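You operate a simulated robot arm through the tools that you are given. There is no shell and no other tool.

The job below is to be done with a simulated two-armed robot. You get a single attempt, and the scene is never put back.

## Task
Lift the rubber roller, set the brake dial to 3 and the spring dial to 40, then lower it.
Fine: the bag machine's yellow lever goes to OFF first and back to ON last; the other levers and dials stay as they are.

Only the result counts: the job must be done as asked and must still hold three seconds after the hand-in. Knocking over, shifting, dropping, spilling or breaking anything else fails it.

## Robot
Two 7-joint arms with fingered hands on one trunk that stands fixed in place. Base frame: the origin is at the foot of the trunk, x ahead of it, y to its left, z up. Readings come in m, rad, newtons and seconds.
The left shoulder is at [0.06, 0.177, 0.95], the right one opposite. With the tool pointing down near the work surface each hand reaches from about 0.4 to 0.96 m from the base axis, measured 20 degrees to its own side. Payload 4 kg a hand.
Tool frame (each hand has its own): the origin (TCP) lies between the finger pads and is the grasp point; the fingertips stand 0.037 m ahead of it; z points along the fingers, y is the line along which they close. Largest opening 0.124 m; the body of the gripper starts 0.043 m behind the TCP. The gripper is a hand of 3 fingers: y runs from the thumb to the fingers, the wrist lies at [-0.015, -0.108, -0.202] in the tool frame.
Orientation is told as [roll, pitch, yaw] about the base's x, y, z axes, in that order, counted from this pose: with the fingers straight down and the wrist toward the robot, the tool's x, y and z point along [0, 1, 0], [1, 0, 0] and [0, 0, -1] of the base frame.

## Interface
- The arms move only by the tool arm_command. It takes "left_rows", "right_rows" or both (then of equal length, played together; a hand with none holds still); each is a list of rows, each a list of 6 numbers: the shift along the tool's x, y, z in units of 300 mm (1.0 is 300 mm), then the turn, a rotation vector about the tool's x, y, z in units of 180 degrees (1.0 is 180 degrees). In form: [[tx, ty, tz, rx, ry, rz], ...]. A call has 1 to 20 rows; each row is the pose to reach, as a shift and turn from the pose commanded when the call began, along the tool's axes at that moment. A call with a number of a shift or a turn outside -1 to 1 is refused whole. A row lasts 0.2 s, in which the tool goes at most 0.05 m and 0.15 rad; a call with a longer step from one row to the next is refused whole. Where a pose cannot be reached the arm comes as near as it can. A force on the tool above 40 N (or 10 N above the force at the start of the call, whichever is more), or a blocked arm, ends the call early, and 0.2 s more pass. In this call time passes only in rows, and 0.2 s behind the last. It gives the time, the measured TCP pose, the force on the tool (base axes), the opening and the grip force at its end, in the units of the frame above (readings bear some noise), with the torque about the TCP (base axes, N m) and any sound that the robot's microphone picked up.
- Cameras (640 x 400 px; columns grow to the right, rows downward): "scene" is now at [0.0434, -0.0382, 1.602]; the picture's right is [-0.45, -0.89, 0.00], its down [-0.58, 0.29, -0.76] and it looks along [0.68, -0.34, -0.65] (base axes); focal length 250 px, centre (320, 200). "left" rides on the left gripper at [-0.064, -0.076, -0.137] in its tool frame; the picture's right is [-0.84, -0.26, 0.48], its down [0.48, -0.76, 0.43] and it looks along [0.26, 0.60, 0.76] (tool axes); focal length 256 px, centre (320, 200). "right" rides on the right gripper at [0.064, -0.076, -0.137] in its tool frame; the picture's right is [-0.84, 0.26, -0.48], its down [-0.48, -0.76, 0.43] and it looks along [-0.25, 0.60, 0.76] (tool axes); focal length 256 px, centre (320, 200). There is no depth. A picture from a camera that has moved, and an enlarged one, comes with that camera's place and axes in the base frame and with its lens.
- grab_frame(camera): a new picture of that camera. No time passes.
- move_column(by): slides the trunk up (or, below 0, down) by that many m; the arms and the scene camera ride with it, the base frame stays. It gives what a move gives, with no picture.
- finger_targets(index, middle, thumb_bend, thumb_turn, hand): sets how far each is bent, from 0 (flat) to 1 (curled in); at 0.3 the hand is open as for a grip, at 0.7 the pads meet at the TCP. One left out holds its place. A second passes; each finger stops where it meets its share of the squeeze, and holds until it gets a number again. It is the only way to open and close the hand. It gives what a move gives, with no picture; readings hold the bend of each and the force on the fingers (four entries, about 0 where the hand has none), thumb and palm. thumb_turn goes from beside the hand (0) to across from the fingers (1), as for a grip.
- aim_head(pan, tilt): turns the head with the scene camera to pan (to the left, within 1.501 rad either way) and tilt (down, from -0.506 to 1.204), counted from straight ahead of the robot. It gives what a move gives.
- inspect(camera, box): a new picture of the part [left, top, right, bottom] of that camera's present view, enlarged. No time passes.
- close_job(): hands the job in; it is judged then, once.

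Nothing tells you positions but the pictures and the camera data. Unless the task says otherwise, let go and move clear before handing in.

The tools are called after "Request:" as a command line: name --argument value ..., lists and objects as JSON in quotes. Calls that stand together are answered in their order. arm_command: Moves the arms, as the interface text tells. Its arguments: {"type":"object","properties":{"left_rows":{"type":"array","items":{"type":"array","items":{"type":"number"}}},"right_rows":{"type":"array","items":{"type":"array","items":{"type":"number"}}}},"required":[]} The other tools are called the same way: move_column (by) slides the trunk up or down; finger_targets (index, middle, thumb_bend, thumb_turn, hand) moves the fingers one by one; aim_head (pan, tilt) turns the head that bears the scene camera; grab_frame (camera) takes a picture; inspect (camera, box) takes an enlarged picture of a part of a camera's view; close_job () hands the job in.

At the start:

```text
clock: 0.0
left_position: [0.5128, 0.0876, 1.4084]
left_orientation: [0.0, 0.0, 0.0]
left_wrist_force: [-0.1, 0.2, 0.6]
left_wrist_torque: [0.0, 0.02, 0.0]
left_grip_width: 0.1236
left_gripper_force: 0.0
left_shape: jaw
left_bend: [0.3, 0.3, 0.3, 0.98]
left_finger forces: [0.0, 0.1, 0.0, 0.0, 0.1, 0.0]
right_position: [0.5377, -0.4289, 1.3863]
right_orientation: [0.0, 0.001, 0.0]
right_wrist_force: [0.3, -0.1, -0.1]
right_wrist_torque: [0.03, 0.0, -0.01]
right_grip_width: 0.1237
right_gripper_force: 0.1
right_shape: jaw
right_bend: [0.3, 0.3, 0.3, 0.98]
right_finger forces: [0.0, 0.1, 0.0, 0.0, 0.1, 0.1]
trunk travel left (down, up): [-0.475, 0.115]
head pan, tilt: [-0.464, 0.712]
```

scene: 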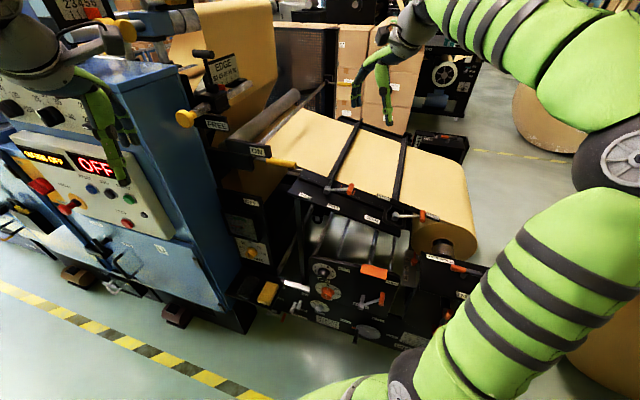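
right: 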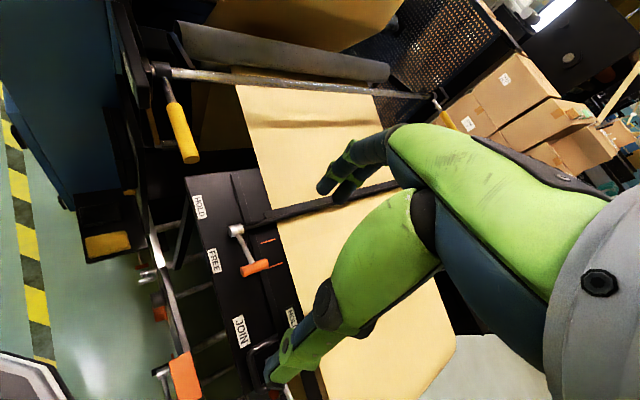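
left: 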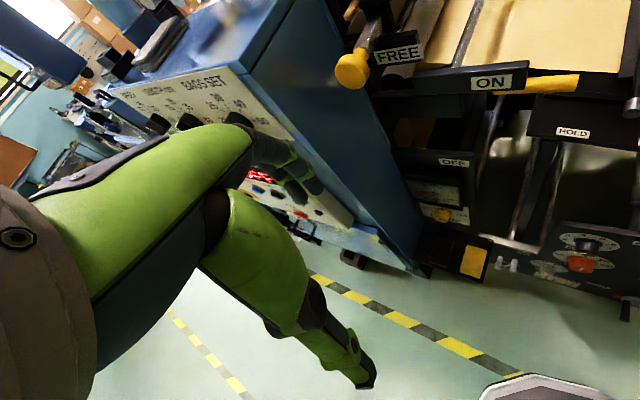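

I see a bag machine with a blue cabinet on the left, a paper reel on the right, a yellow lever near an ON label, and a small dial panel below the web. I'll look at these closely before moving anything.

Request:
inspect --camera "scene" --box '[160, 40, 320, 140]'

Request:
inspect --camera "scene" --box '[200, 120, 360, 220]'

Request:
inspect --camera "scene" --box '[270, 240, 430, 340]'

Request:
inspect --camera "scene" --box '[320, 150, 500, 262]'

Request:
inspect --camera "left" --box '[320, 0, 640, 200]'

Request:
inspect --camera "left" --box '[400, 150, 640, 300]'

Request:
inspect --camera "right" --box '[80, 30, 320, 180]'

Request:
inspect --camera "right" --box '[80, 180, 340, 342]'

```text
4.00 times, centred on (240, 90) of scene
camera zoom: at [0.0434, -0.0382, 1.602], right [-0.45, -0.89, 0.0], down [-0.58, 0.29, -0.76], along [0.68, -0.34, -0.65], focal length 999 px, centre (640, 640)
```

zoom: 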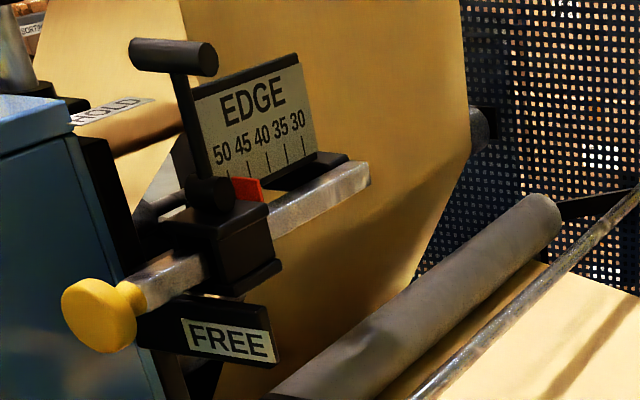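

```text
4.00 times, centred on (280, 170) of scene
camera zoom: at [0.0434, -0.0382, 1.602], right [-0.45, -0.89, 0.0], down [-0.58, 0.29, -0.76], along [0.68, -0.34, -0.65], focal length 999 px, centre (480, 320)
```

zoom: 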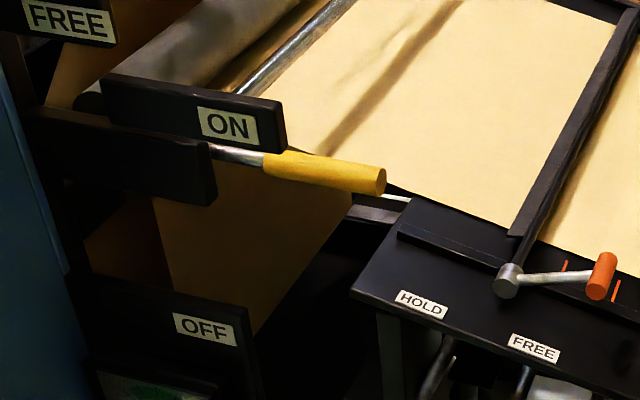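

```text
4.00 times, centred on (350, 290) of scene
camera zoom: at [0.0434, -0.0382, 1.602], right [-0.45, -0.89, 0.0], down [-0.58, 0.29, -0.76], along [0.68, -0.34, -0.65], focal length 999 px, centre (200, -160)
```

zoom: 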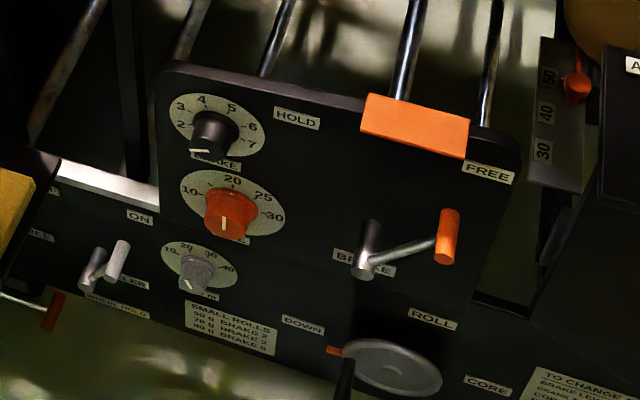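

```text
3.56 times, centred on (410, 206) of scene
camera zoom: at [0.0434, -0.0382, 1.602], right [-0.45, -0.89, 0.0], down [-0.58, 0.29, -0.76], along [0.68, -0.34, -0.65], focal length 888 px, centre (0, 179)
```

zoom: 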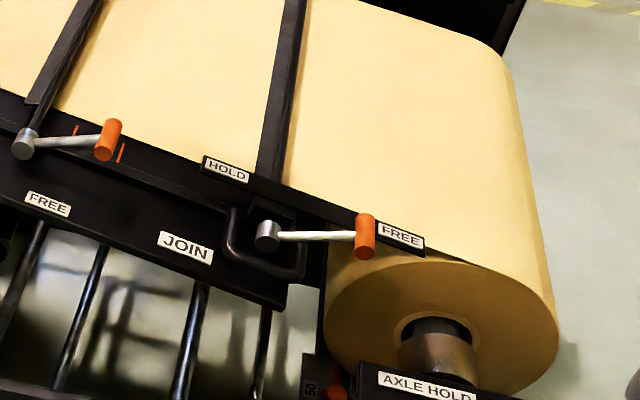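

```text
2.00 times, centred on (480, 100) of left
camera zoom: at [0.4375, 0.0251, 1.5448], right [-0.26, -0.84, -0.48], down [-0.76, 0.48, -0.43], along [0.6, 0.26, -0.76], focal length 512 px, centre (0, 400)
```

zoom: 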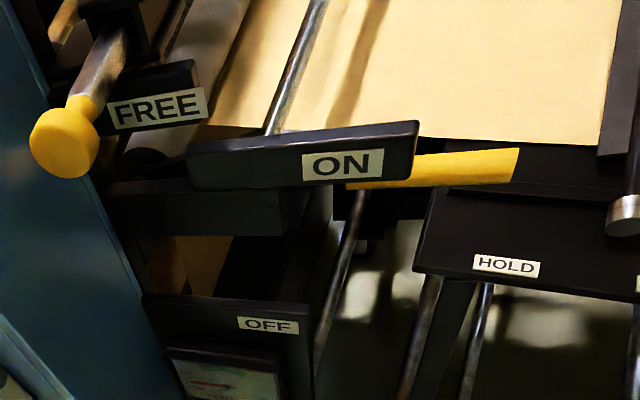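

```text
2.67 times, centred on (520, 225) of left
camera zoom: at [0.4375, 0.0251, 1.5448], right [-0.26, -0.84, -0.48], down [-0.76, 0.48, -0.43], along [0.6, 0.26, -0.76], focal length 683 px, centre (-213, 133)
```

zoom: 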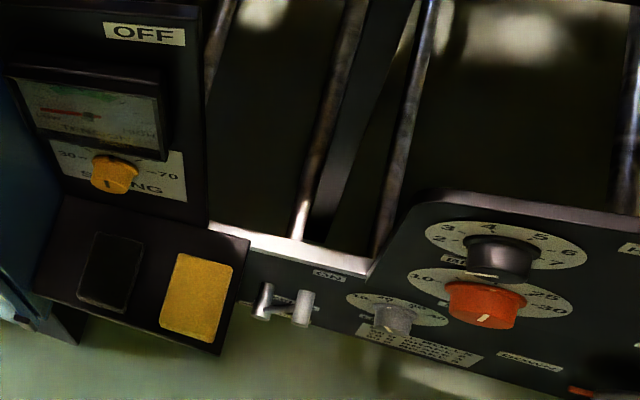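

```text
2.67 times, centred on (200, 105) of right
camera zoom: at [0.4617, -0.3658, 1.5237], right [0.26, -0.84, 0.48], down [-0.76, -0.48, -0.43], along [0.6, -0.25, -0.76], focal length 683 px, centre (640, 453)
```

zoom: 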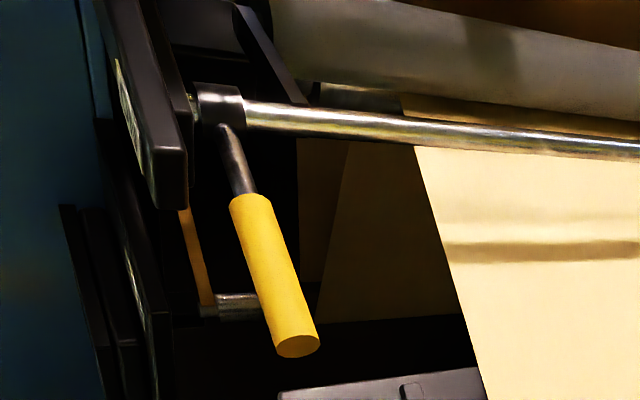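

```text
2.46 times, centred on (210, 261) of right
camera zoom: at [0.4617, -0.3658, 1.5237], right [0.26, -0.84, 0.48], down [-0.76, -0.48, -0.43], along [0.6, -0.25, -0.76], focal length 630 px, centre (591, 50)
```

zoom: 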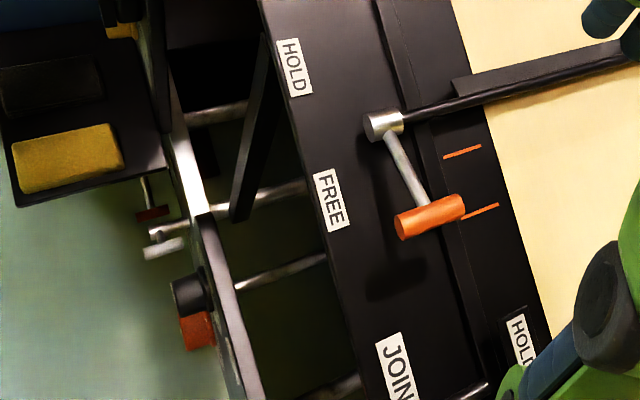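

The control panel carries several dials (brake, a red one, a grey one) and a yellow SPRING dial under the gauge. I need tighter views to read the labels and find what lifts the rubber roller.

Request:
inspect --camera "left" --box '[400, 140, 500, 240]'

Request:
inspect --camera "left" --box '[480, 220, 640, 300]'

Request:
inspect --camera "scene" --box '[280, 250, 350, 330]'

Request:
inspect --camera "scene" --box '[330, 290, 430, 350]'

Request:
inspect --camera "scene" --box '[220, 200, 310, 320]'

Request:
inspect --camera "scene" --box '[400, 240, 500, 340]'

Request:
inspect --camera "scene" --box '[0, 0, 200, 120]'

Request:
inspect --camera "scene" --box '[0, 120, 200, 300]'

```text
4.00 times, centred on (450, 190) of left
camera zoom: at [0.4375, 0.0251, 1.5448], right [-0.26, -0.84, -0.48], down [-0.76, 0.48, -0.43], along [0.6, 0.26, -0.76], focal length 1024 px, centre (-200, 240)
```

zoom: 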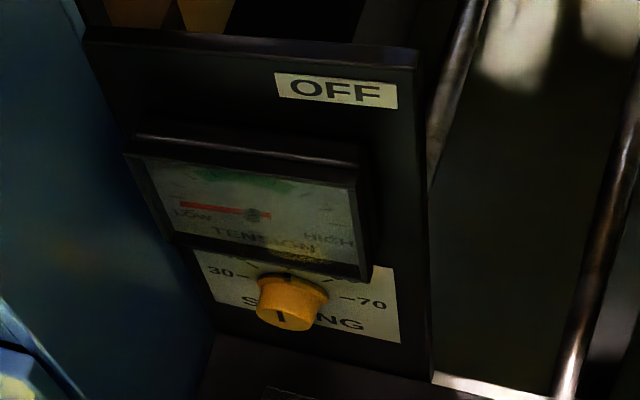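

```text
4.00 times, centred on (560, 260) of left
camera zoom: at [0.4375, 0.0251, 1.5448], right [-0.26, -0.84, -0.48], down [-0.76, 0.48, -0.43], along [0.6, 0.26, -0.76], focal length 1024 px, centre (-640, -40)
```

zoom: 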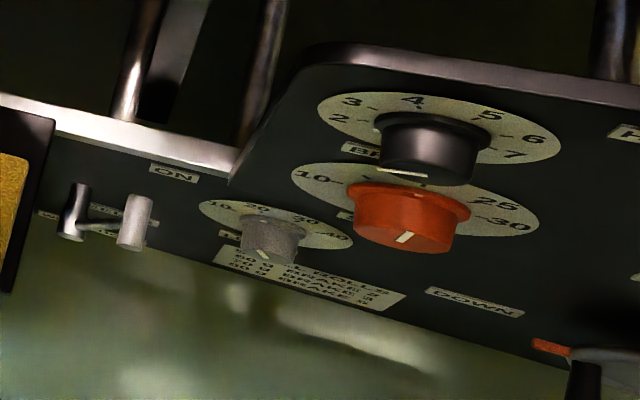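

```text
5.00 times, centred on (315, 290) of scene
camera zoom: at [0.0434, -0.0382, 1.602], right [-0.45, -0.89, 0.0], down [-0.58, 0.29, -0.76], along [0.68, -0.34, -0.65], focal length 1248 px, centre (345, -250)
```

zoom: 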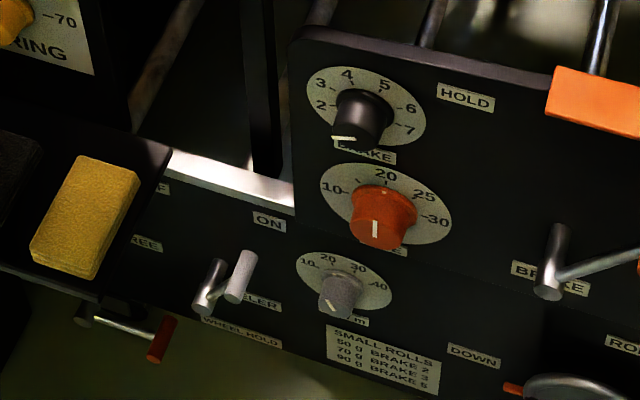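

```text
6.40 times, centred on (380, 320) of scene
camera zoom: at [0.0434, -0.0382, 1.602], right [-0.45, -0.89, 0.0], down [-0.58, 0.29, -0.76], along [0.68, -0.34, -0.65], focal length 1598 px, centre (-64, -568)
```

zoom: 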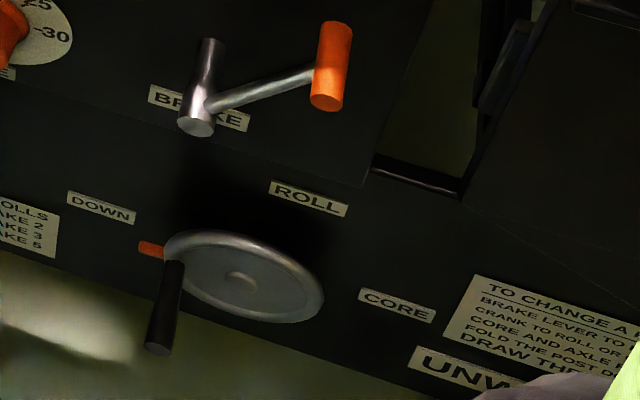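

```text
3.33 times, centred on (265, 260) of scene
camera zoom: at [0.0434, -0.0382, 1.602], right [-0.45, -0.89, 0.0], down [-0.58, 0.29, -0.76], along [0.68, -0.34, -0.65], focal length 832 px, centre (503, 0)
```

zoom: 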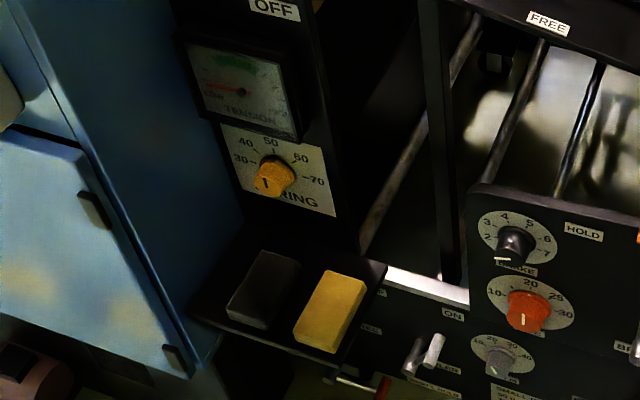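

```text
4.00 times, centred on (450, 290) of scene
camera zoom: at [0.0434, -0.0382, 1.602], right [-0.45, -0.89, 0.0], down [-0.58, 0.29, -0.76], along [0.68, -0.34, -0.65], focal length 999 px, centre (-200, -160)
```

zoom: 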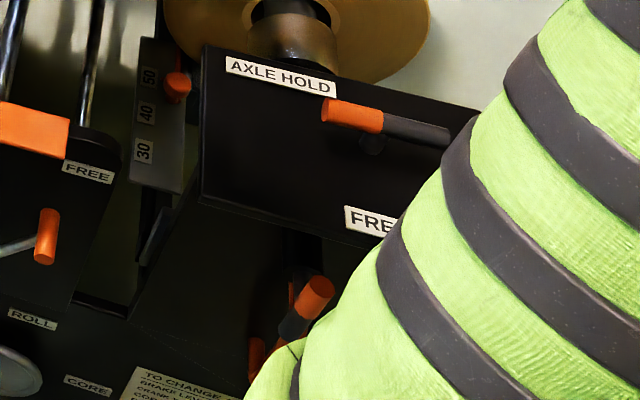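

```text
3.20 times, centred on (100, 60) of scene
camera zoom: at [0.0434, -0.0382, 1.602], right [-0.45, -0.89, 0.0], down [-0.58, 0.29, -0.76], along [0.68, -0.34, -0.65], focal length 799 px, centre (1024, 648)
```

zoom: 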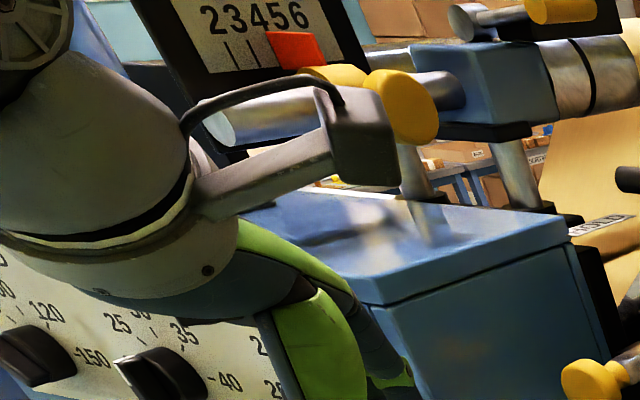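

```text
2.22 times, centred on (100, 210) of scene
camera zoom: at [0.0434, -0.0382, 1.602], right [-0.45, -0.89, 0.0], down [-0.58, 0.29, -0.76], along [0.68, -0.34, -0.65], focal length 555 px, centre (809, 178)
```

zoom: 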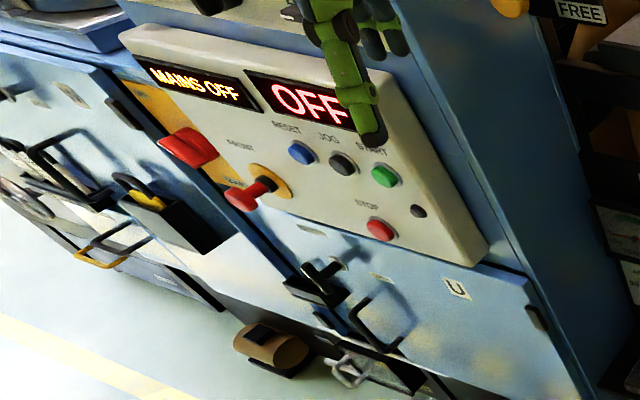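

The machine stands turned about 45 degrees to me. I put the yellow lever's tip near (0.69, -0.27, 1.16) with its pivot near (0.83, -0.14, 1.16), the BRAKE dial near (0.555, -0.31, 0.705) and the SPRING dial near (0.80, -0.07, 0.69). I'll zoom in on each.

Request:
inspect --camera "right" --box '[110, 40, 240, 180]'

Request:
inspect --camera "scene" --box '[225, 235, 275, 280]'

Request:
inspect --camera "scene" --box '[305, 255, 350, 315]'

Request:
inspect --camera "scene" --box '[220, 130, 310, 180]'

Request:
inspect --camera "left" --box '[460, 40, 600, 130]'

Request:
inspect --camera "right" --box '[80, 170, 240, 400]'

```text
2.86 times, centred on (175, 110) of right
camera zoom: at [0.4617, -0.3658, 1.5237], right [0.26, -0.84, 0.48], down [-0.76, -0.48, -0.43], along [0.6, -0.25, -0.76], focal length 731 px, centre (734, 457)
```

zoom: 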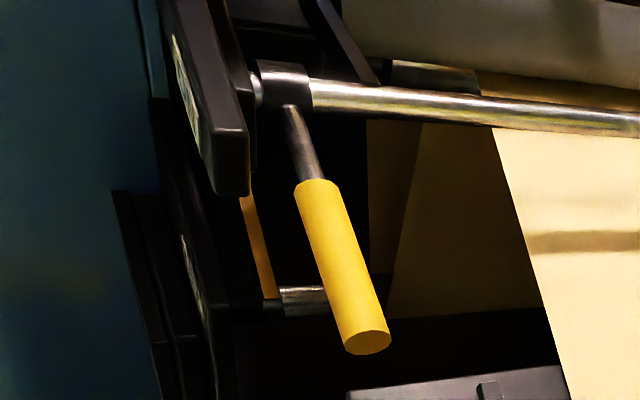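

```text
8.89 times, centred on (250, 258) of scene
camera zoom: at [0.0434, -0.0382, 1.602], right [-0.45, -0.89, 0.0], down [-0.58, 0.29, -0.76], along [0.68, -0.34, -0.65], focal length 2220 px, centre (942, -311)
```

zoom: 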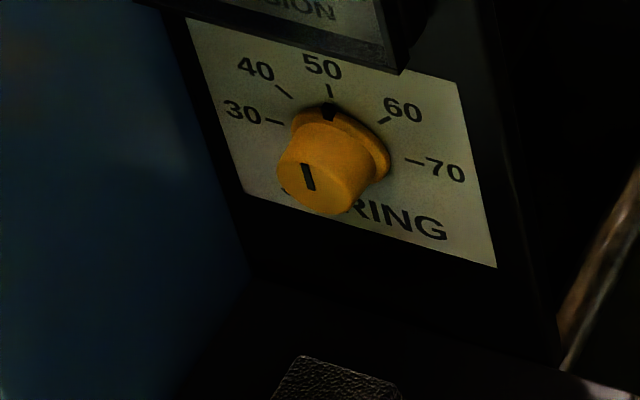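

```text
6.67 times, centred on (328, 285) of scene
camera zoom: at [0.0434, -0.0382, 1.602], right [-0.45, -0.89, 0.0], down [-0.58, 0.29, -0.76], along [0.68, -0.34, -0.65], focal length 1665 px, centre (270, -367)
```

zoom: 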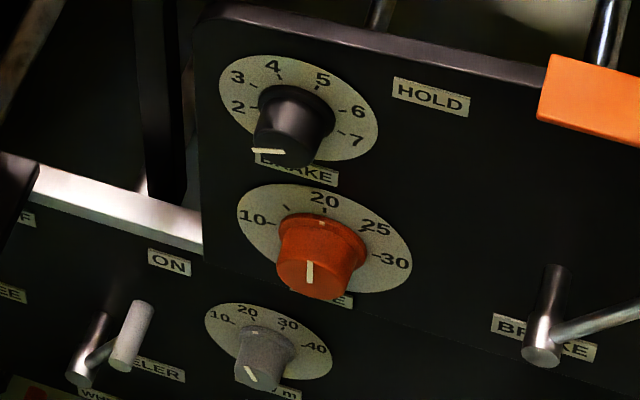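

```text
7.11 times, centred on (265, 155) of scene
camera zoom: at [0.0434, -0.0382, 1.602], right [-0.45, -0.89, 0.0], down [-0.58, 0.29, -0.76], along [0.68, -0.34, -0.65], focal length 1776 px, centre (711, 520)
```

zoom: 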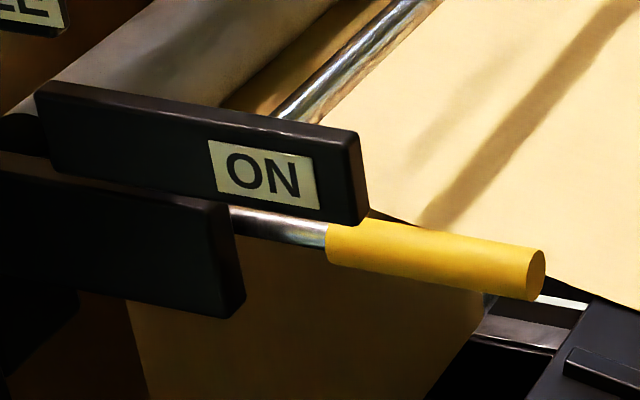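

```text
4.44 times, centred on (530, 85) of left
camera zoom: at [0.4375, 0.0251, 1.5448], right [-0.26, -0.84, -0.48], down [-0.76, 0.48, -0.43], along [0.6, 0.26, -0.76], focal length 1138 px, centre (-613, 711)
```

zoom: 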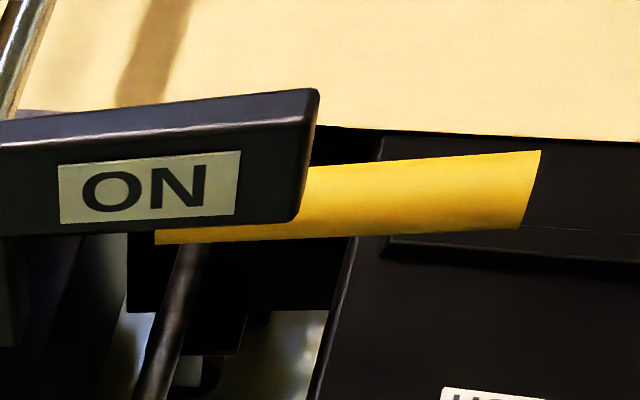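

```text
1.74 times, centred on (160, 285) of right
camera zoom: at [0.4617, -0.3658, 1.5237], right [0.26, -0.84, 0.48], down [-0.76, -0.48, -0.43], along [0.6, -0.25, -0.76], focal length 445 px, centre (598, 52)
```

zoom: 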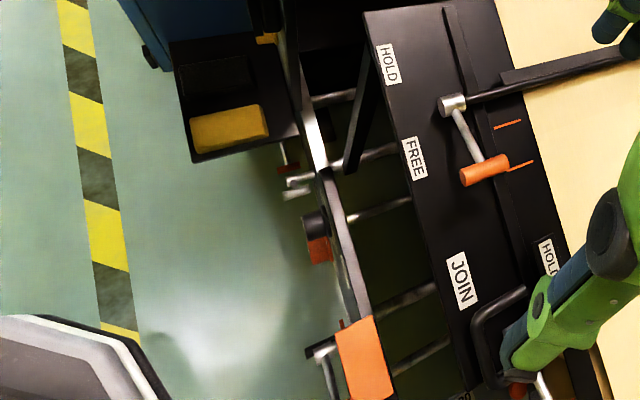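

I'll bring the left hand's camera down in front of the dial panels to read the dials and the machine's orientation, staying in free space well clear of the machine.

Request:
arm_command --left_rows '[[-0.0225, 0.00375, 0.125, 0, 0, 0.04375], [-0.045, 0.0075, 0.25, 0, 0, 0.0875], [-0.0675, 0.01125, 0.375, 0, 0, 0.13125], [-0.09, 0.015, 0.5, 0, 0, 0.175], [-0.1125, 0.01875, 0.625, 0, 0, 0.21875], [-0.135, 0.0225, 0.75, 0, 0, 0.2625], [-0.1575, 0.02625, 0.875, 0, 0, 0.30625], [-0.18, 0.03, 1.0, 0, 0, 0.35]]'

```text
clock: 1.8
left_position: [0.5216, 0.0352, 1.1088]
left_orientation: [-0.001, 0.0, -1.097]
left_wrist_force: [0.7, -0.2, 0.1]
left_wrist_torque: [-0.04, 0.01, -0.03]
left_grip_width: 0.1239
left_gripper_force: 0.1
left_shape: jaw
left_bend: [0.3, 0.3, 0.3, 0.98]
left_finger forces: [0.0, 0.0, 0.1, 0.1, 0.0, 0.0]
right_position: [0.5383, -0.4283, 1.386]
right_orientation: [-0.001, 0.003, 0.003]
right_wrist_force: [0.5, -0.1, 0.3]
right_wrist_torque: [0.0, -0.04, 0.01]
right_grip_width: 0.1236
right_gripper_force: 0.1
right_shape: jaw
right_bend: [0.3, 0.3, 0.3, 0.98]
right_finger forces: [0.1, 0.1, 0.0, 0.0, 0.0, 0.0]
trunk travel left (down, up): [-0.475, 0.115]
head pan, tilt: [-0.464, 0.712]
```

The arm follows commands accurately. I'll take views from here.

Request:
grab_frame --camera "left"

Request:
grab_frame --camera "scene"

```text
taken
camera left: at [0.4312, 0.0742, 1.2449], right [-0.86, -0.15, -0.48], down [0.08, 0.9, -0.44], along [0.5, -0.42, -0.76], focal length 256 px, centre (320, 200)
```

left: 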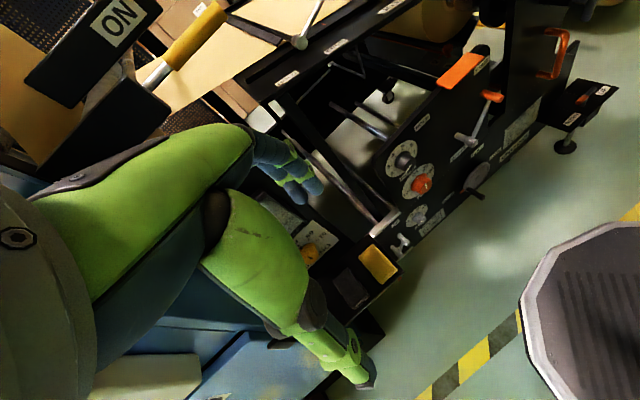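

```text
taken
camera scene: at [0.0444, -0.038, 1.602], right [-0.45, -0.89, 0.0], down [-0.59, 0.29, -0.76], along [0.68, -0.34, -0.65], focal length 250 px, centre (320, 200)
```

scene: 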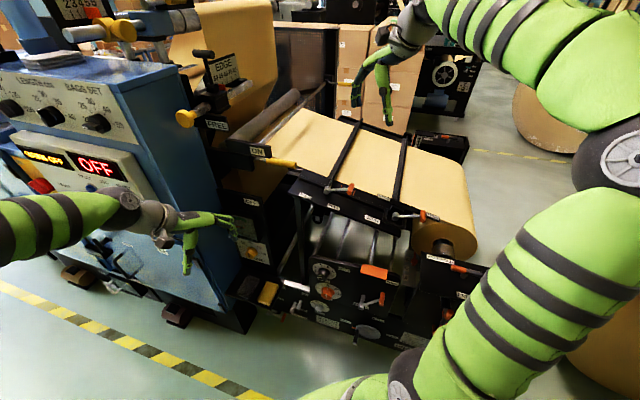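

The brake panel and the lever are both in this view. I'll zoom in.

Request:
inspect --camera "left" --box '[370, 120, 530, 260]'

Request:
inspect --camera "left" --box '[380, 130, 440, 200]'

Request:
inspect --camera "left" --box '[0, 0, 320, 200]'

Request:
inspect --camera "left" --box '[260, 190, 420, 310]'

```text
2.86 times, centred on (450, 190) of left
camera zoom: at [0.4312, 0.0742, 1.2449], right [-0.86, -0.15, -0.48], down [0.08, 0.9, -0.44], along [0.5, -0.42, -0.76], focal length 731 px, centre (-51, 229)
```

zoom: 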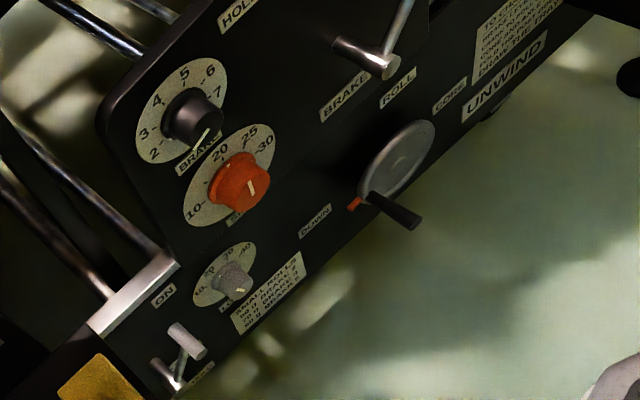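

```text
5.71 times, centred on (410, 165) of left
camera zoom: at [0.4312, 0.0742, 1.2449], right [-0.86, -0.15, -0.48], down [0.08, 0.9, -0.44], along [0.5, -0.42, -0.76], focal length 1463 px, centre (-194, 400)
```

zoom: 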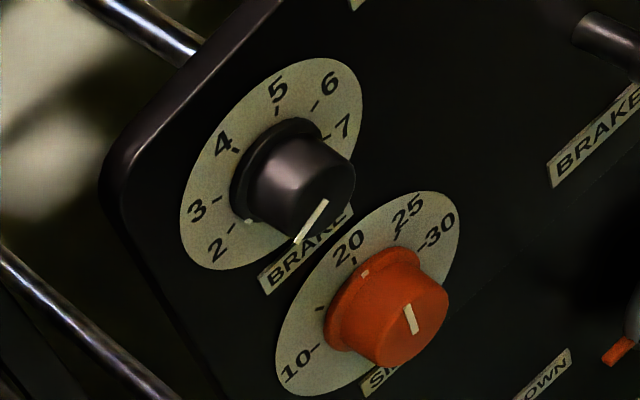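

```text
2.00 times, centred on (160, 100) of left
camera zoom: at [0.4312, 0.0742, 1.2449], right [-0.86, -0.15, -0.48], down [0.08, 0.9, -0.44], along [0.5, -0.42, -0.76], focal length 512 px, centre (640, 400)
```

zoom: 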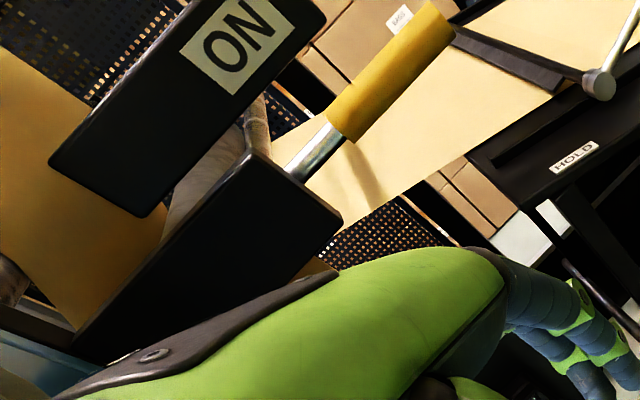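

```text
3.33 times, centred on (340, 250) of left
camera zoom: at [0.4312, 0.0742, 1.2449], right [-0.86, -0.15, -0.48], down [0.08, 0.9, -0.44], along [0.5, -0.42, -0.76], focal length 853 px, centre (253, 33)
```

zoom: 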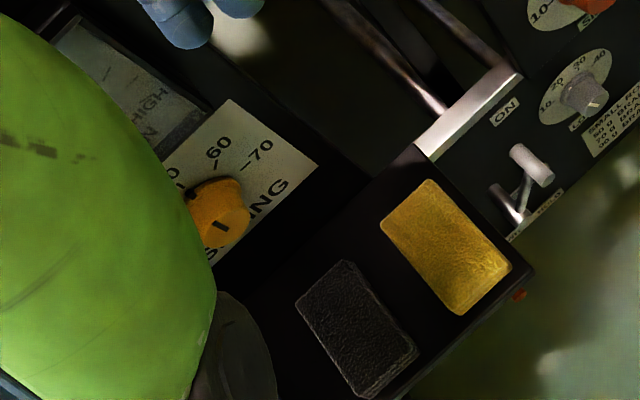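

The BRAKE dial is at 2 (scale 2 to 7) and the SPRING dial at 50 (scale 30 to 70), and the machine faces about 45 degrees off my x axis. I'll close the left hand into a beak and turn it to point at the machine face, ready to push the yellow lever.

Request:
finger_targets --hand "left" --index 0.7 --middle 0.7 --thumb_bend 0.7 --thumb_turn 1.0

Request:
grab_frame --camera "left"

```text
clock: 2.8
left_position: [0.5212, 0.0344, 1.108]
left_orientation: [0.001, -0.001, -1.099]
left_wrist_force: [0.5, 0.8, -0.5]
left_wrist_torque: [0.02, -0.01, 0.0]
left_grip_width: 0.0018
left_gripper_force: 0.2
left_shape: fingers
left_bend: [0.7, 0.7, 0.7, 1.0]
left_finger forces: [0.0, 0.0, 0.0, 0.1, 0.1, 0.1]
right_position: [0.5373, -0.4287, 1.3865]
right_orientation: [-0.001, 0.001, 0.002]
right_wrist_force: [-0.7, -0.5, 0.2]
right_wrist_torque: [-0.03, -0.01, 0.0]
right_grip_width: 0.1236
right_gripper_force: 0.0
right_shape: jaw
right_bend: [0.3, 0.3, 0.3, 0.98]
right_finger forces: [0.0, 0.0, 0.0, 0.0, 0.0, 0.1]
trunk travel left (down, up): [-0.475, 0.115]
head pan, tilt: [-0.464, 0.712]
```

```text
taken
camera left: at [0.4304, 0.0737, 1.2455], right [-0.86, -0.15, -0.48], down [0.08, 0.9, -0.43], along [0.5, -0.42, -0.76], focal length 256 px, centre (320, 200)
```

left: 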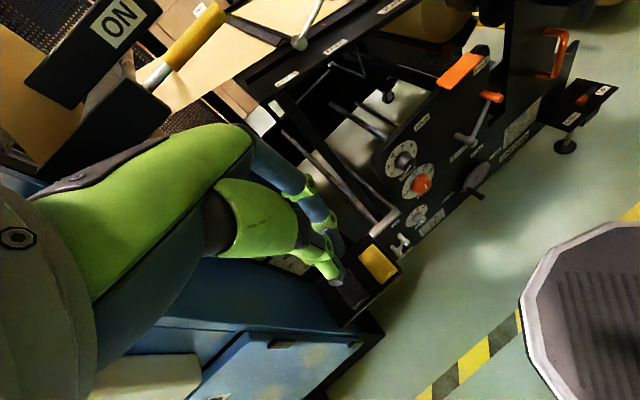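

The fingers have closed into a beak. I'll turn the left hand to point straight at the machine face with the thumb below, and move it to a point in front of and above the lever tip.

Request:
arm_command --left_rows '[[-0.0048, 0.055, -0.0423, -0.0413, 0.0065, -0.0065], [-0.0096, 0.11, -0.0845, -0.0826, 0.013, -0.013], [-0.0143, 0.165, -0.1268, -0.1239, 0.0195, -0.0195], [-0.0191, 0.22, -0.169, -0.1652, 0.026, -0.026], [-0.0239, 0.275, -0.2113, -0.2065, 0.0325, -0.0325], [-0.0287, 0.33, -0.2535, -0.2478, 0.039, -0.039], [-0.0334, 0.385, -0.2958, -0.2891, 0.0454, -0.0454], [-0.0382, 0.44, -0.338, -0.3304, 0.0519, -0.0519], [-0.043, 0.495, -0.3803, -0.3717, 0.0584, -0.0584], [-0.0478, 0.55, -0.4225, -0.413, 0.0649, -0.0649], [-0.0525, 0.605, -0.4648, -0.4543, 0.0714, -0.0714], [-0.0573, 0.66, -0.507, -0.4956, 0.0779, -0.0779]]'

Request:
grab_frame --camera "left"

Request:
grab_frame --camera "scene"

Request:
grab_frame --camera "right"

```text
clock: 5.4
left_position: [0.597, -0.151, 1.2594]
left_orientation: [2.936, -1.568, 2.561]
left_wrist_force: [-0.2, -0.5, -0.9]
left_wrist_torque: [0.04, 0.08, -0.01]
left_grip_width: 0.0019
left_gripper_force: 0.2
left_shape: fingers
left_bend: [0.7, 0.7, 0.7, 1.0]
left_finger forces: [0.0, 0.0, 0.0, 0.1, 0.0, 0.0]
right_position: [0.5374, -0.4293, 1.3857]
right_orientation: [0.0, 0.0, 0.002]
right_wrist_force: [0.6, 0.2, -0.7]
right_wrist_torque: [0.05, 0.0, 0.02]
right_grip_width: 0.1235
right_gripper_force: 0.1
right_shape: jaw
right_bend: [0.3, 0.3, 0.3, 0.98]
right_finger forces: [0.0, 0.0, 0.1, 0.0, 0.0, 0.0]
trunk travel left (down, up): [-0.475, 0.115]
head pan, tilt: [-0.464, 0.712]
```

```text
taken
camera left: at [0.4559, -0.0978, 1.1842], right [-0.25, -0.93, -0.26], down [0.65, 0.03, -0.76], along [0.72, -0.36, 0.6], focal length 256 px, centre (320, 200)
```

left: 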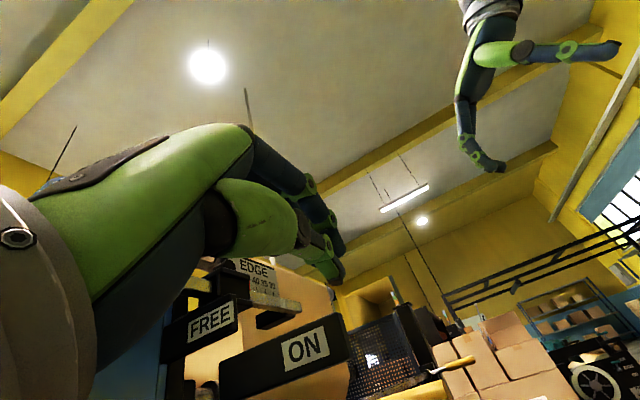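

```text
taken
camera scene: at [0.0438, -0.0388, 1.6019], right [-0.45, -0.89, 0.0], down [-0.58, 0.29, -0.76], along [0.68, -0.34, -0.65], focal length 250 px, centre (320, 200)
```

scene: 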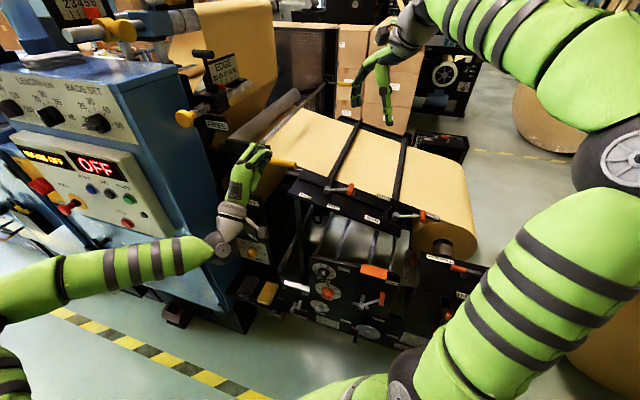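

```text
taken
camera right: at [0.4622, -0.3662, 1.5234], right [0.26, -0.84, 0.48], down [-0.76, -0.48, -0.43], along [0.6, -0.25, -0.76], focal length 256 px, centre (320, 200)
```

right: 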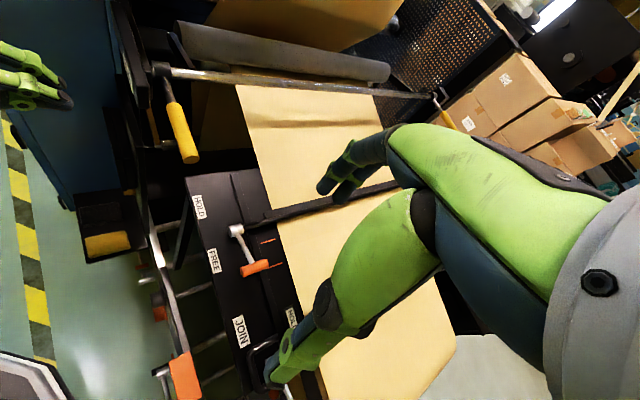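

The left beak now points at the machine and the right wrist camera sees both it and the lever. I'll bring the beak to just above the lever's tip, just right of the ON plate's end.

Request:
arm_command --left_rows '[[-0.0125, -0.017, 0.1, 0, 0, 0], [-0.025, -0.035, 0.2, 0, 0, 0], [-0.0375, -0.052, 0.3, 0, 0, 0], [-0.0447, -0.07, 0.408, 0, 0, 0]]'

Request:
inspect --camera "right" --box '[80, 30, 280, 180]'

Request:
inspect --camera "scene" --box '[190, 100, 350, 220]'

Request:
grab_frame --camera "left"

```text
clock: 6.4
left_position: [0.6732, -0.2469, 1.2372]
left_orientation: [1.208, -1.571, -1.996]
left_wrist_force: [-0.9, -0.1, -0.1]
left_wrist_torque: [0.02, 0.0, -0.01]
left_grip_width: 0.0018
left_gripper_force: 0.0
left_shape: fingers
left_bend: [0.7, 0.7, 0.7, 1.0]
left_finger forces: [0.0, 0.0, 0.0, 0.0, 0.0, 0.1]
right_position: [0.5382, -0.4295, 1.3864]
right_orientation: [0.0, 0.0, 0.003]
right_wrist_force: [0.0, 0.2, -0.7]
right_wrist_torque: [0.0, 0.0, 0.02]
right_grip_width: 0.1234
right_gripper_force: 0.2
right_shape: jaw
right_bend: [0.3, 0.3, 0.3, 0.98]
right_finger forces: [0.0, 0.0, 0.0, 0.1, 0.0, 0.0]
trunk travel left (down, up): [-0.475, 0.115]
head pan, tilt: [-0.464, 0.712]
```

```text
2.67 times, centred on (180, 105) of right
camera zoom: at [0.4621, -0.3664, 1.5233], right [0.26, -0.84, 0.48], down [-0.76, -0.48, -0.43], along [0.6, -0.25, -0.76], focal length 683 px, centre (693, 453)
```

zoom: 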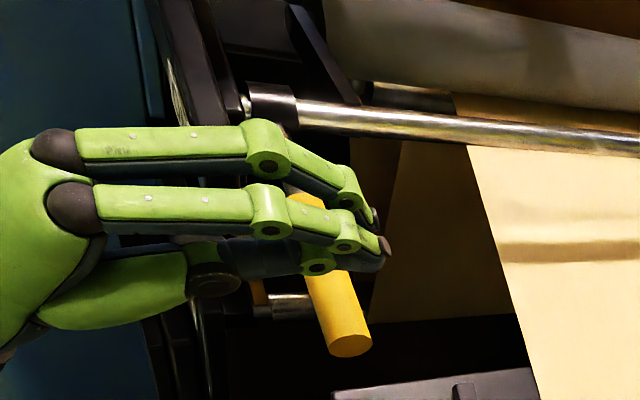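

```text
3.33 times, centred on (270, 160) of scene
camera zoom: at [0.0438, -0.0389, 1.6019], right [-0.45, -0.89, 0.0], down [-0.58, 0.29, -0.76], along [0.68, -0.34, -0.65], focal length 832 px, centre (487, 333)
```

zoom: 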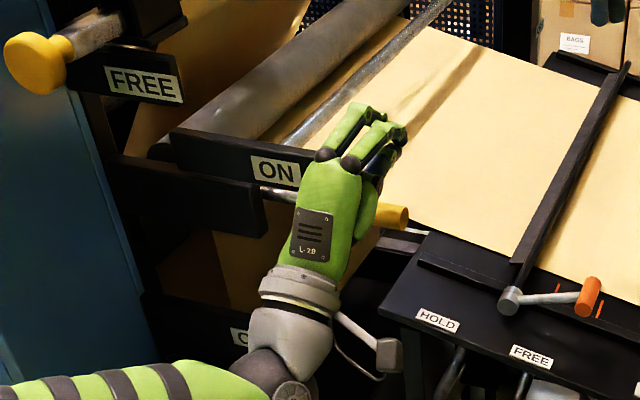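

```text
taken
camera left: at [0.533, -0.1942, 1.1618], right [-0.25, -0.93, -0.26], down [0.65, 0.03, -0.76], along [0.72, -0.36, 0.6], focal length 256 px, centre (320, 200)
```

left: 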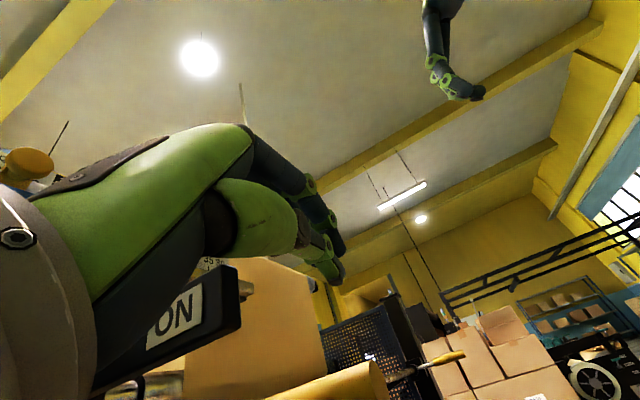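

The beak is above the lever's tip and clear of the ON plate. Now I press down gently and see whether the lever follows.

Request:
arm_command --left_rows '[[0.0, -0.06, 0, 0, 0, 0], [0.005, -0.12, 0, 0, 0, 0], [0.01, -0.18, 0, 0, 0, 0], [0.021, -0.237, 0, 0, 0, 0]]'

Request:
inspect --camera "right" --box '[80, 30, 280, 180]'

Request:
inspect --camera "scene" --box '[190, 100, 350, 220]'

```text
clock: 7.4
left_position: [0.6754, -0.2435, 1.1674]
left_orientation: [-2.807, -1.571, 2.021]
left_wrist_force: [-1.7, -1.5, 5.1]
left_wrist_torque: [-0.16, -0.11, -0.09]
left_grip_width: 0.0
left_gripper_force: 3.8
left_shape: fingers
left_bend: [0.69, 0.7, 0.72, 1.0]
left_finger forces: [0.0, 0.0, 0.0, 0.0, 7.5, 0.0]
right_position: [0.5379, -0.4294, 1.386]
right_orientation: [0.001, -0.001, 0.0]
right_wrist_force: [0.2, -0.2, 0.0]
right_wrist_torque: [0.0, 0.01, 0.02]
right_grip_width: 0.1236
right_gripper_force: 0.1
right_shape: jaw
right_bend: [0.3, 0.3, 0.3, 0.98]
right_finger forces: [0.0, 0.1, 0.0, 0.0, 0.1, 0.1]
trunk travel left (down, up): [-0.475, 0.115]
head pan, tilt: [-0.464, 0.712]
```

```text
2.67 times, centred on (180, 105) of right
camera zoom: at [0.4613, -0.3661, 1.5238], right [0.26, -0.84, 0.48], down [-0.76, -0.48, -0.43], along [0.6, -0.25, -0.76], focal length 683 px, centre (693, 453)
```

zoom: 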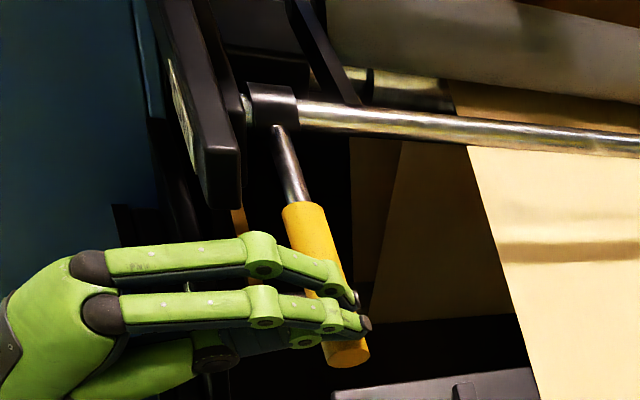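

```text
3.33 times, centred on (270, 160) of scene
camera zoom: at [0.0431, -0.0384, 1.602], right [-0.45, -0.89, 0.0], down [-0.58, 0.29, -0.76], along [0.68, -0.34, -0.65], focal length 832 px, centre (487, 333)
```

zoom: 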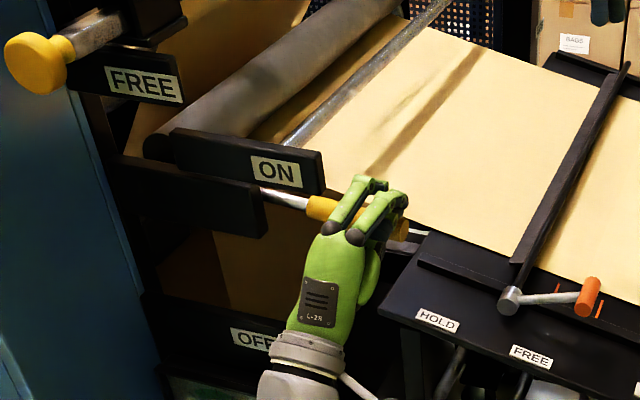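

The lever is moving and the rubber roller is beginning to lift, with only about 5 N on the tool. I'll continue along the arc.

Request:
arm_command --left_rows '[[0.006, -0.05, 0, 0, 0, 0], [0.013, -0.103, 0, 0, 0, 0], [0.024, -0.15, 0, 0, 0, 0], [0.037, -0.197, 0, 0, 0, 0], [0.054, -0.243, 0, 0, 0, 0], [0.073, -0.287, 0, 0, 0, 0]]'

Request:
inspect --camera "right" --box '[80, 30, 280, 180]'

Request:
inspect --camera "scene" --box '[190, 100, 350, 220]'

```text
clock: 8.8
left_position: [0.6933, -0.2262, 1.0791]
left_orientation: [-0.087, -1.57, -0.701]
left_wrist_force: [-1.8, -1.0, 0.8]
left_wrist_torque: [-0.09, -0.05, 0.01]
left_grip_width: 0.0007
left_gripper_force: 0.4
left_shape: fingers
left_bend: [0.7, 0.7, 0.71, 1.0]
left_finger forces: [0.1, 0.0, 0.0, 0.0, 1.8, 0.0]
right_position: [0.5369, -0.4299, 1.3865]
right_orientation: [0.0, 0.0, 0.001]
right_wrist_force: [-0.2, 0.3, -0.2]
right_wrist_torque: [0.0, -0.04, 0.0]
right_grip_width: 0.1233
right_gripper_force: 0.1
right_shape: jaw
right_bend: [0.3, 0.3, 0.3, 0.98]
right_finger forces: [0.0, 0.0, 0.0, 0.0, 0.0, 0.0]
trunk travel left (down, up): [-0.475, 0.115]
head pan, tilt: [-0.464, 0.712]
```

```text
2.67 times, centred on (180, 105) of right
camera zoom: at [0.4618, -0.3658, 1.5236], right [0.26, -0.84, 0.48], down [-0.76, -0.48, -0.43], along [0.6, -0.25, -0.76], focal length 683 px, centre (693, 453)
```

zoom: 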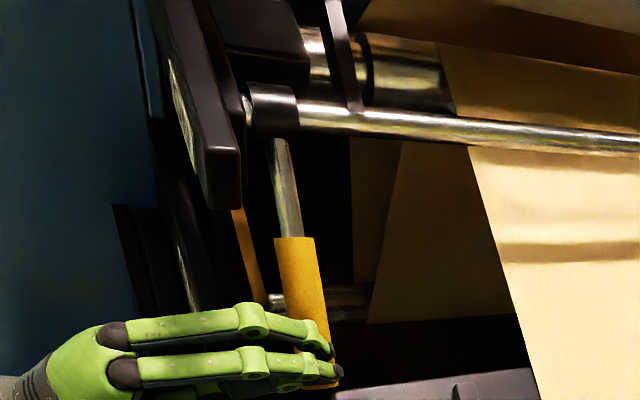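

```text
3.33 times, centred on (270, 160) of scene
camera zoom: at [0.0436, -0.0382, 1.6019], right [-0.45, -0.89, 0.0], down [-0.58, 0.29, -0.76], along [0.68, -0.34, -0.65], focal length 832 px, centre (487, 333)
```

zoom: 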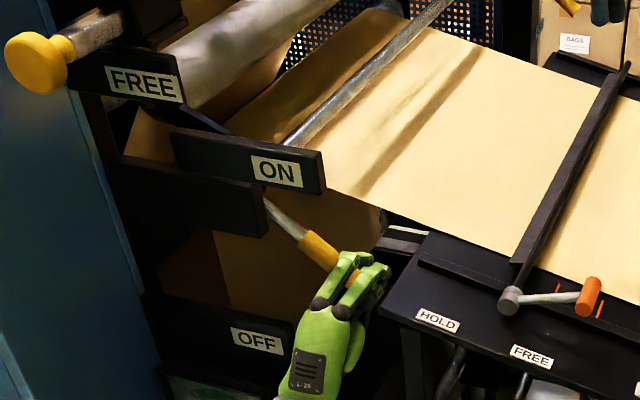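

The roller has swung clear up and the lever is about 40 degrees down. I'll keep going toward OFF.

Request:
arm_command --left_rows '[[0.022, -0.04, 0, 0, 0, 0], [0.045, -0.077, 0, 0, 0, 0], [0.078, -0.113, 0, 0, 0, 0], [0.112, -0.148, 0, 0, 0, 0]]'

Request:
inspect --camera "right" --box '[80, 30, 280, 180]'

Request:
inspect --camera "scene" --box '[190, 120, 350, 240]'

```text
clock: 9.8
left_position: [0.7173, -0.2025, 1.0346]
left_orientation: [0.084, -1.569, -0.867]
left_wrist_force: [0.4, -1.6, 0.6]
left_wrist_torque: [-0.01, 0.01, -0.01]
left_grip_width: 0.0009
left_gripper_force: 0.4
left_shape: fingers
left_bend: [0.7, 0.7, 0.7, 1.0]
left_finger forces: [0.0, 0.0, 0.0, 0.1, 1.0, 0.0]
right_position: [0.5362, -0.4292, 1.3854]
right_orientation: [0.001, 0.001, 0.001]
right_wrist_force: [0.0, -0.3, 0.1]
right_wrist_torque: [0.04, -0.02, 0.01]
right_grip_width: 0.1234
right_gripper_force: 0.0
right_shape: jaw
right_bend: [0.3, 0.3, 0.3, 0.98]
right_finger forces: [0.1, 0.1, 0.0, 0.1, 0.1, 0.1]
trunk travel left (down, up): [-0.475, 0.115]
head pan, tilt: [-0.464, 0.712]
```

```text
2.67 times, centred on (180, 105) of right
camera zoom: at [0.462, -0.3658, 1.5235], right [0.26, -0.84, 0.48], down [-0.76, -0.48, -0.43], along [0.6, -0.25, -0.76], focal length 683 px, centre (693, 453)
```

zoom: 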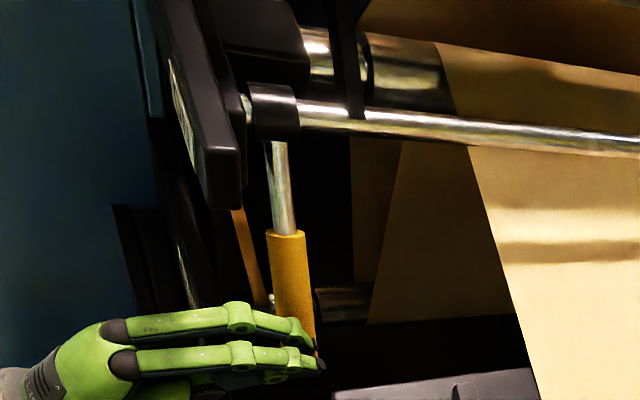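

```text
3.33 times, centred on (270, 180) of scene
camera zoom: at [0.0437, -0.0382, 1.6019], right [-0.45, -0.89, 0.0], down [-0.58, 0.29, -0.76], along [0.68, -0.34, -0.65], focal length 832 px, centre (487, 267)
```

zoom: 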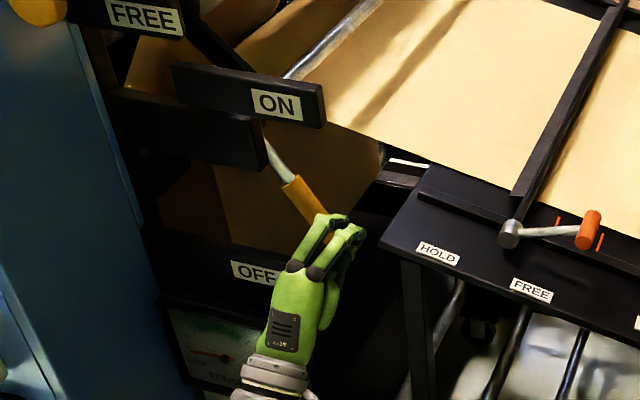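

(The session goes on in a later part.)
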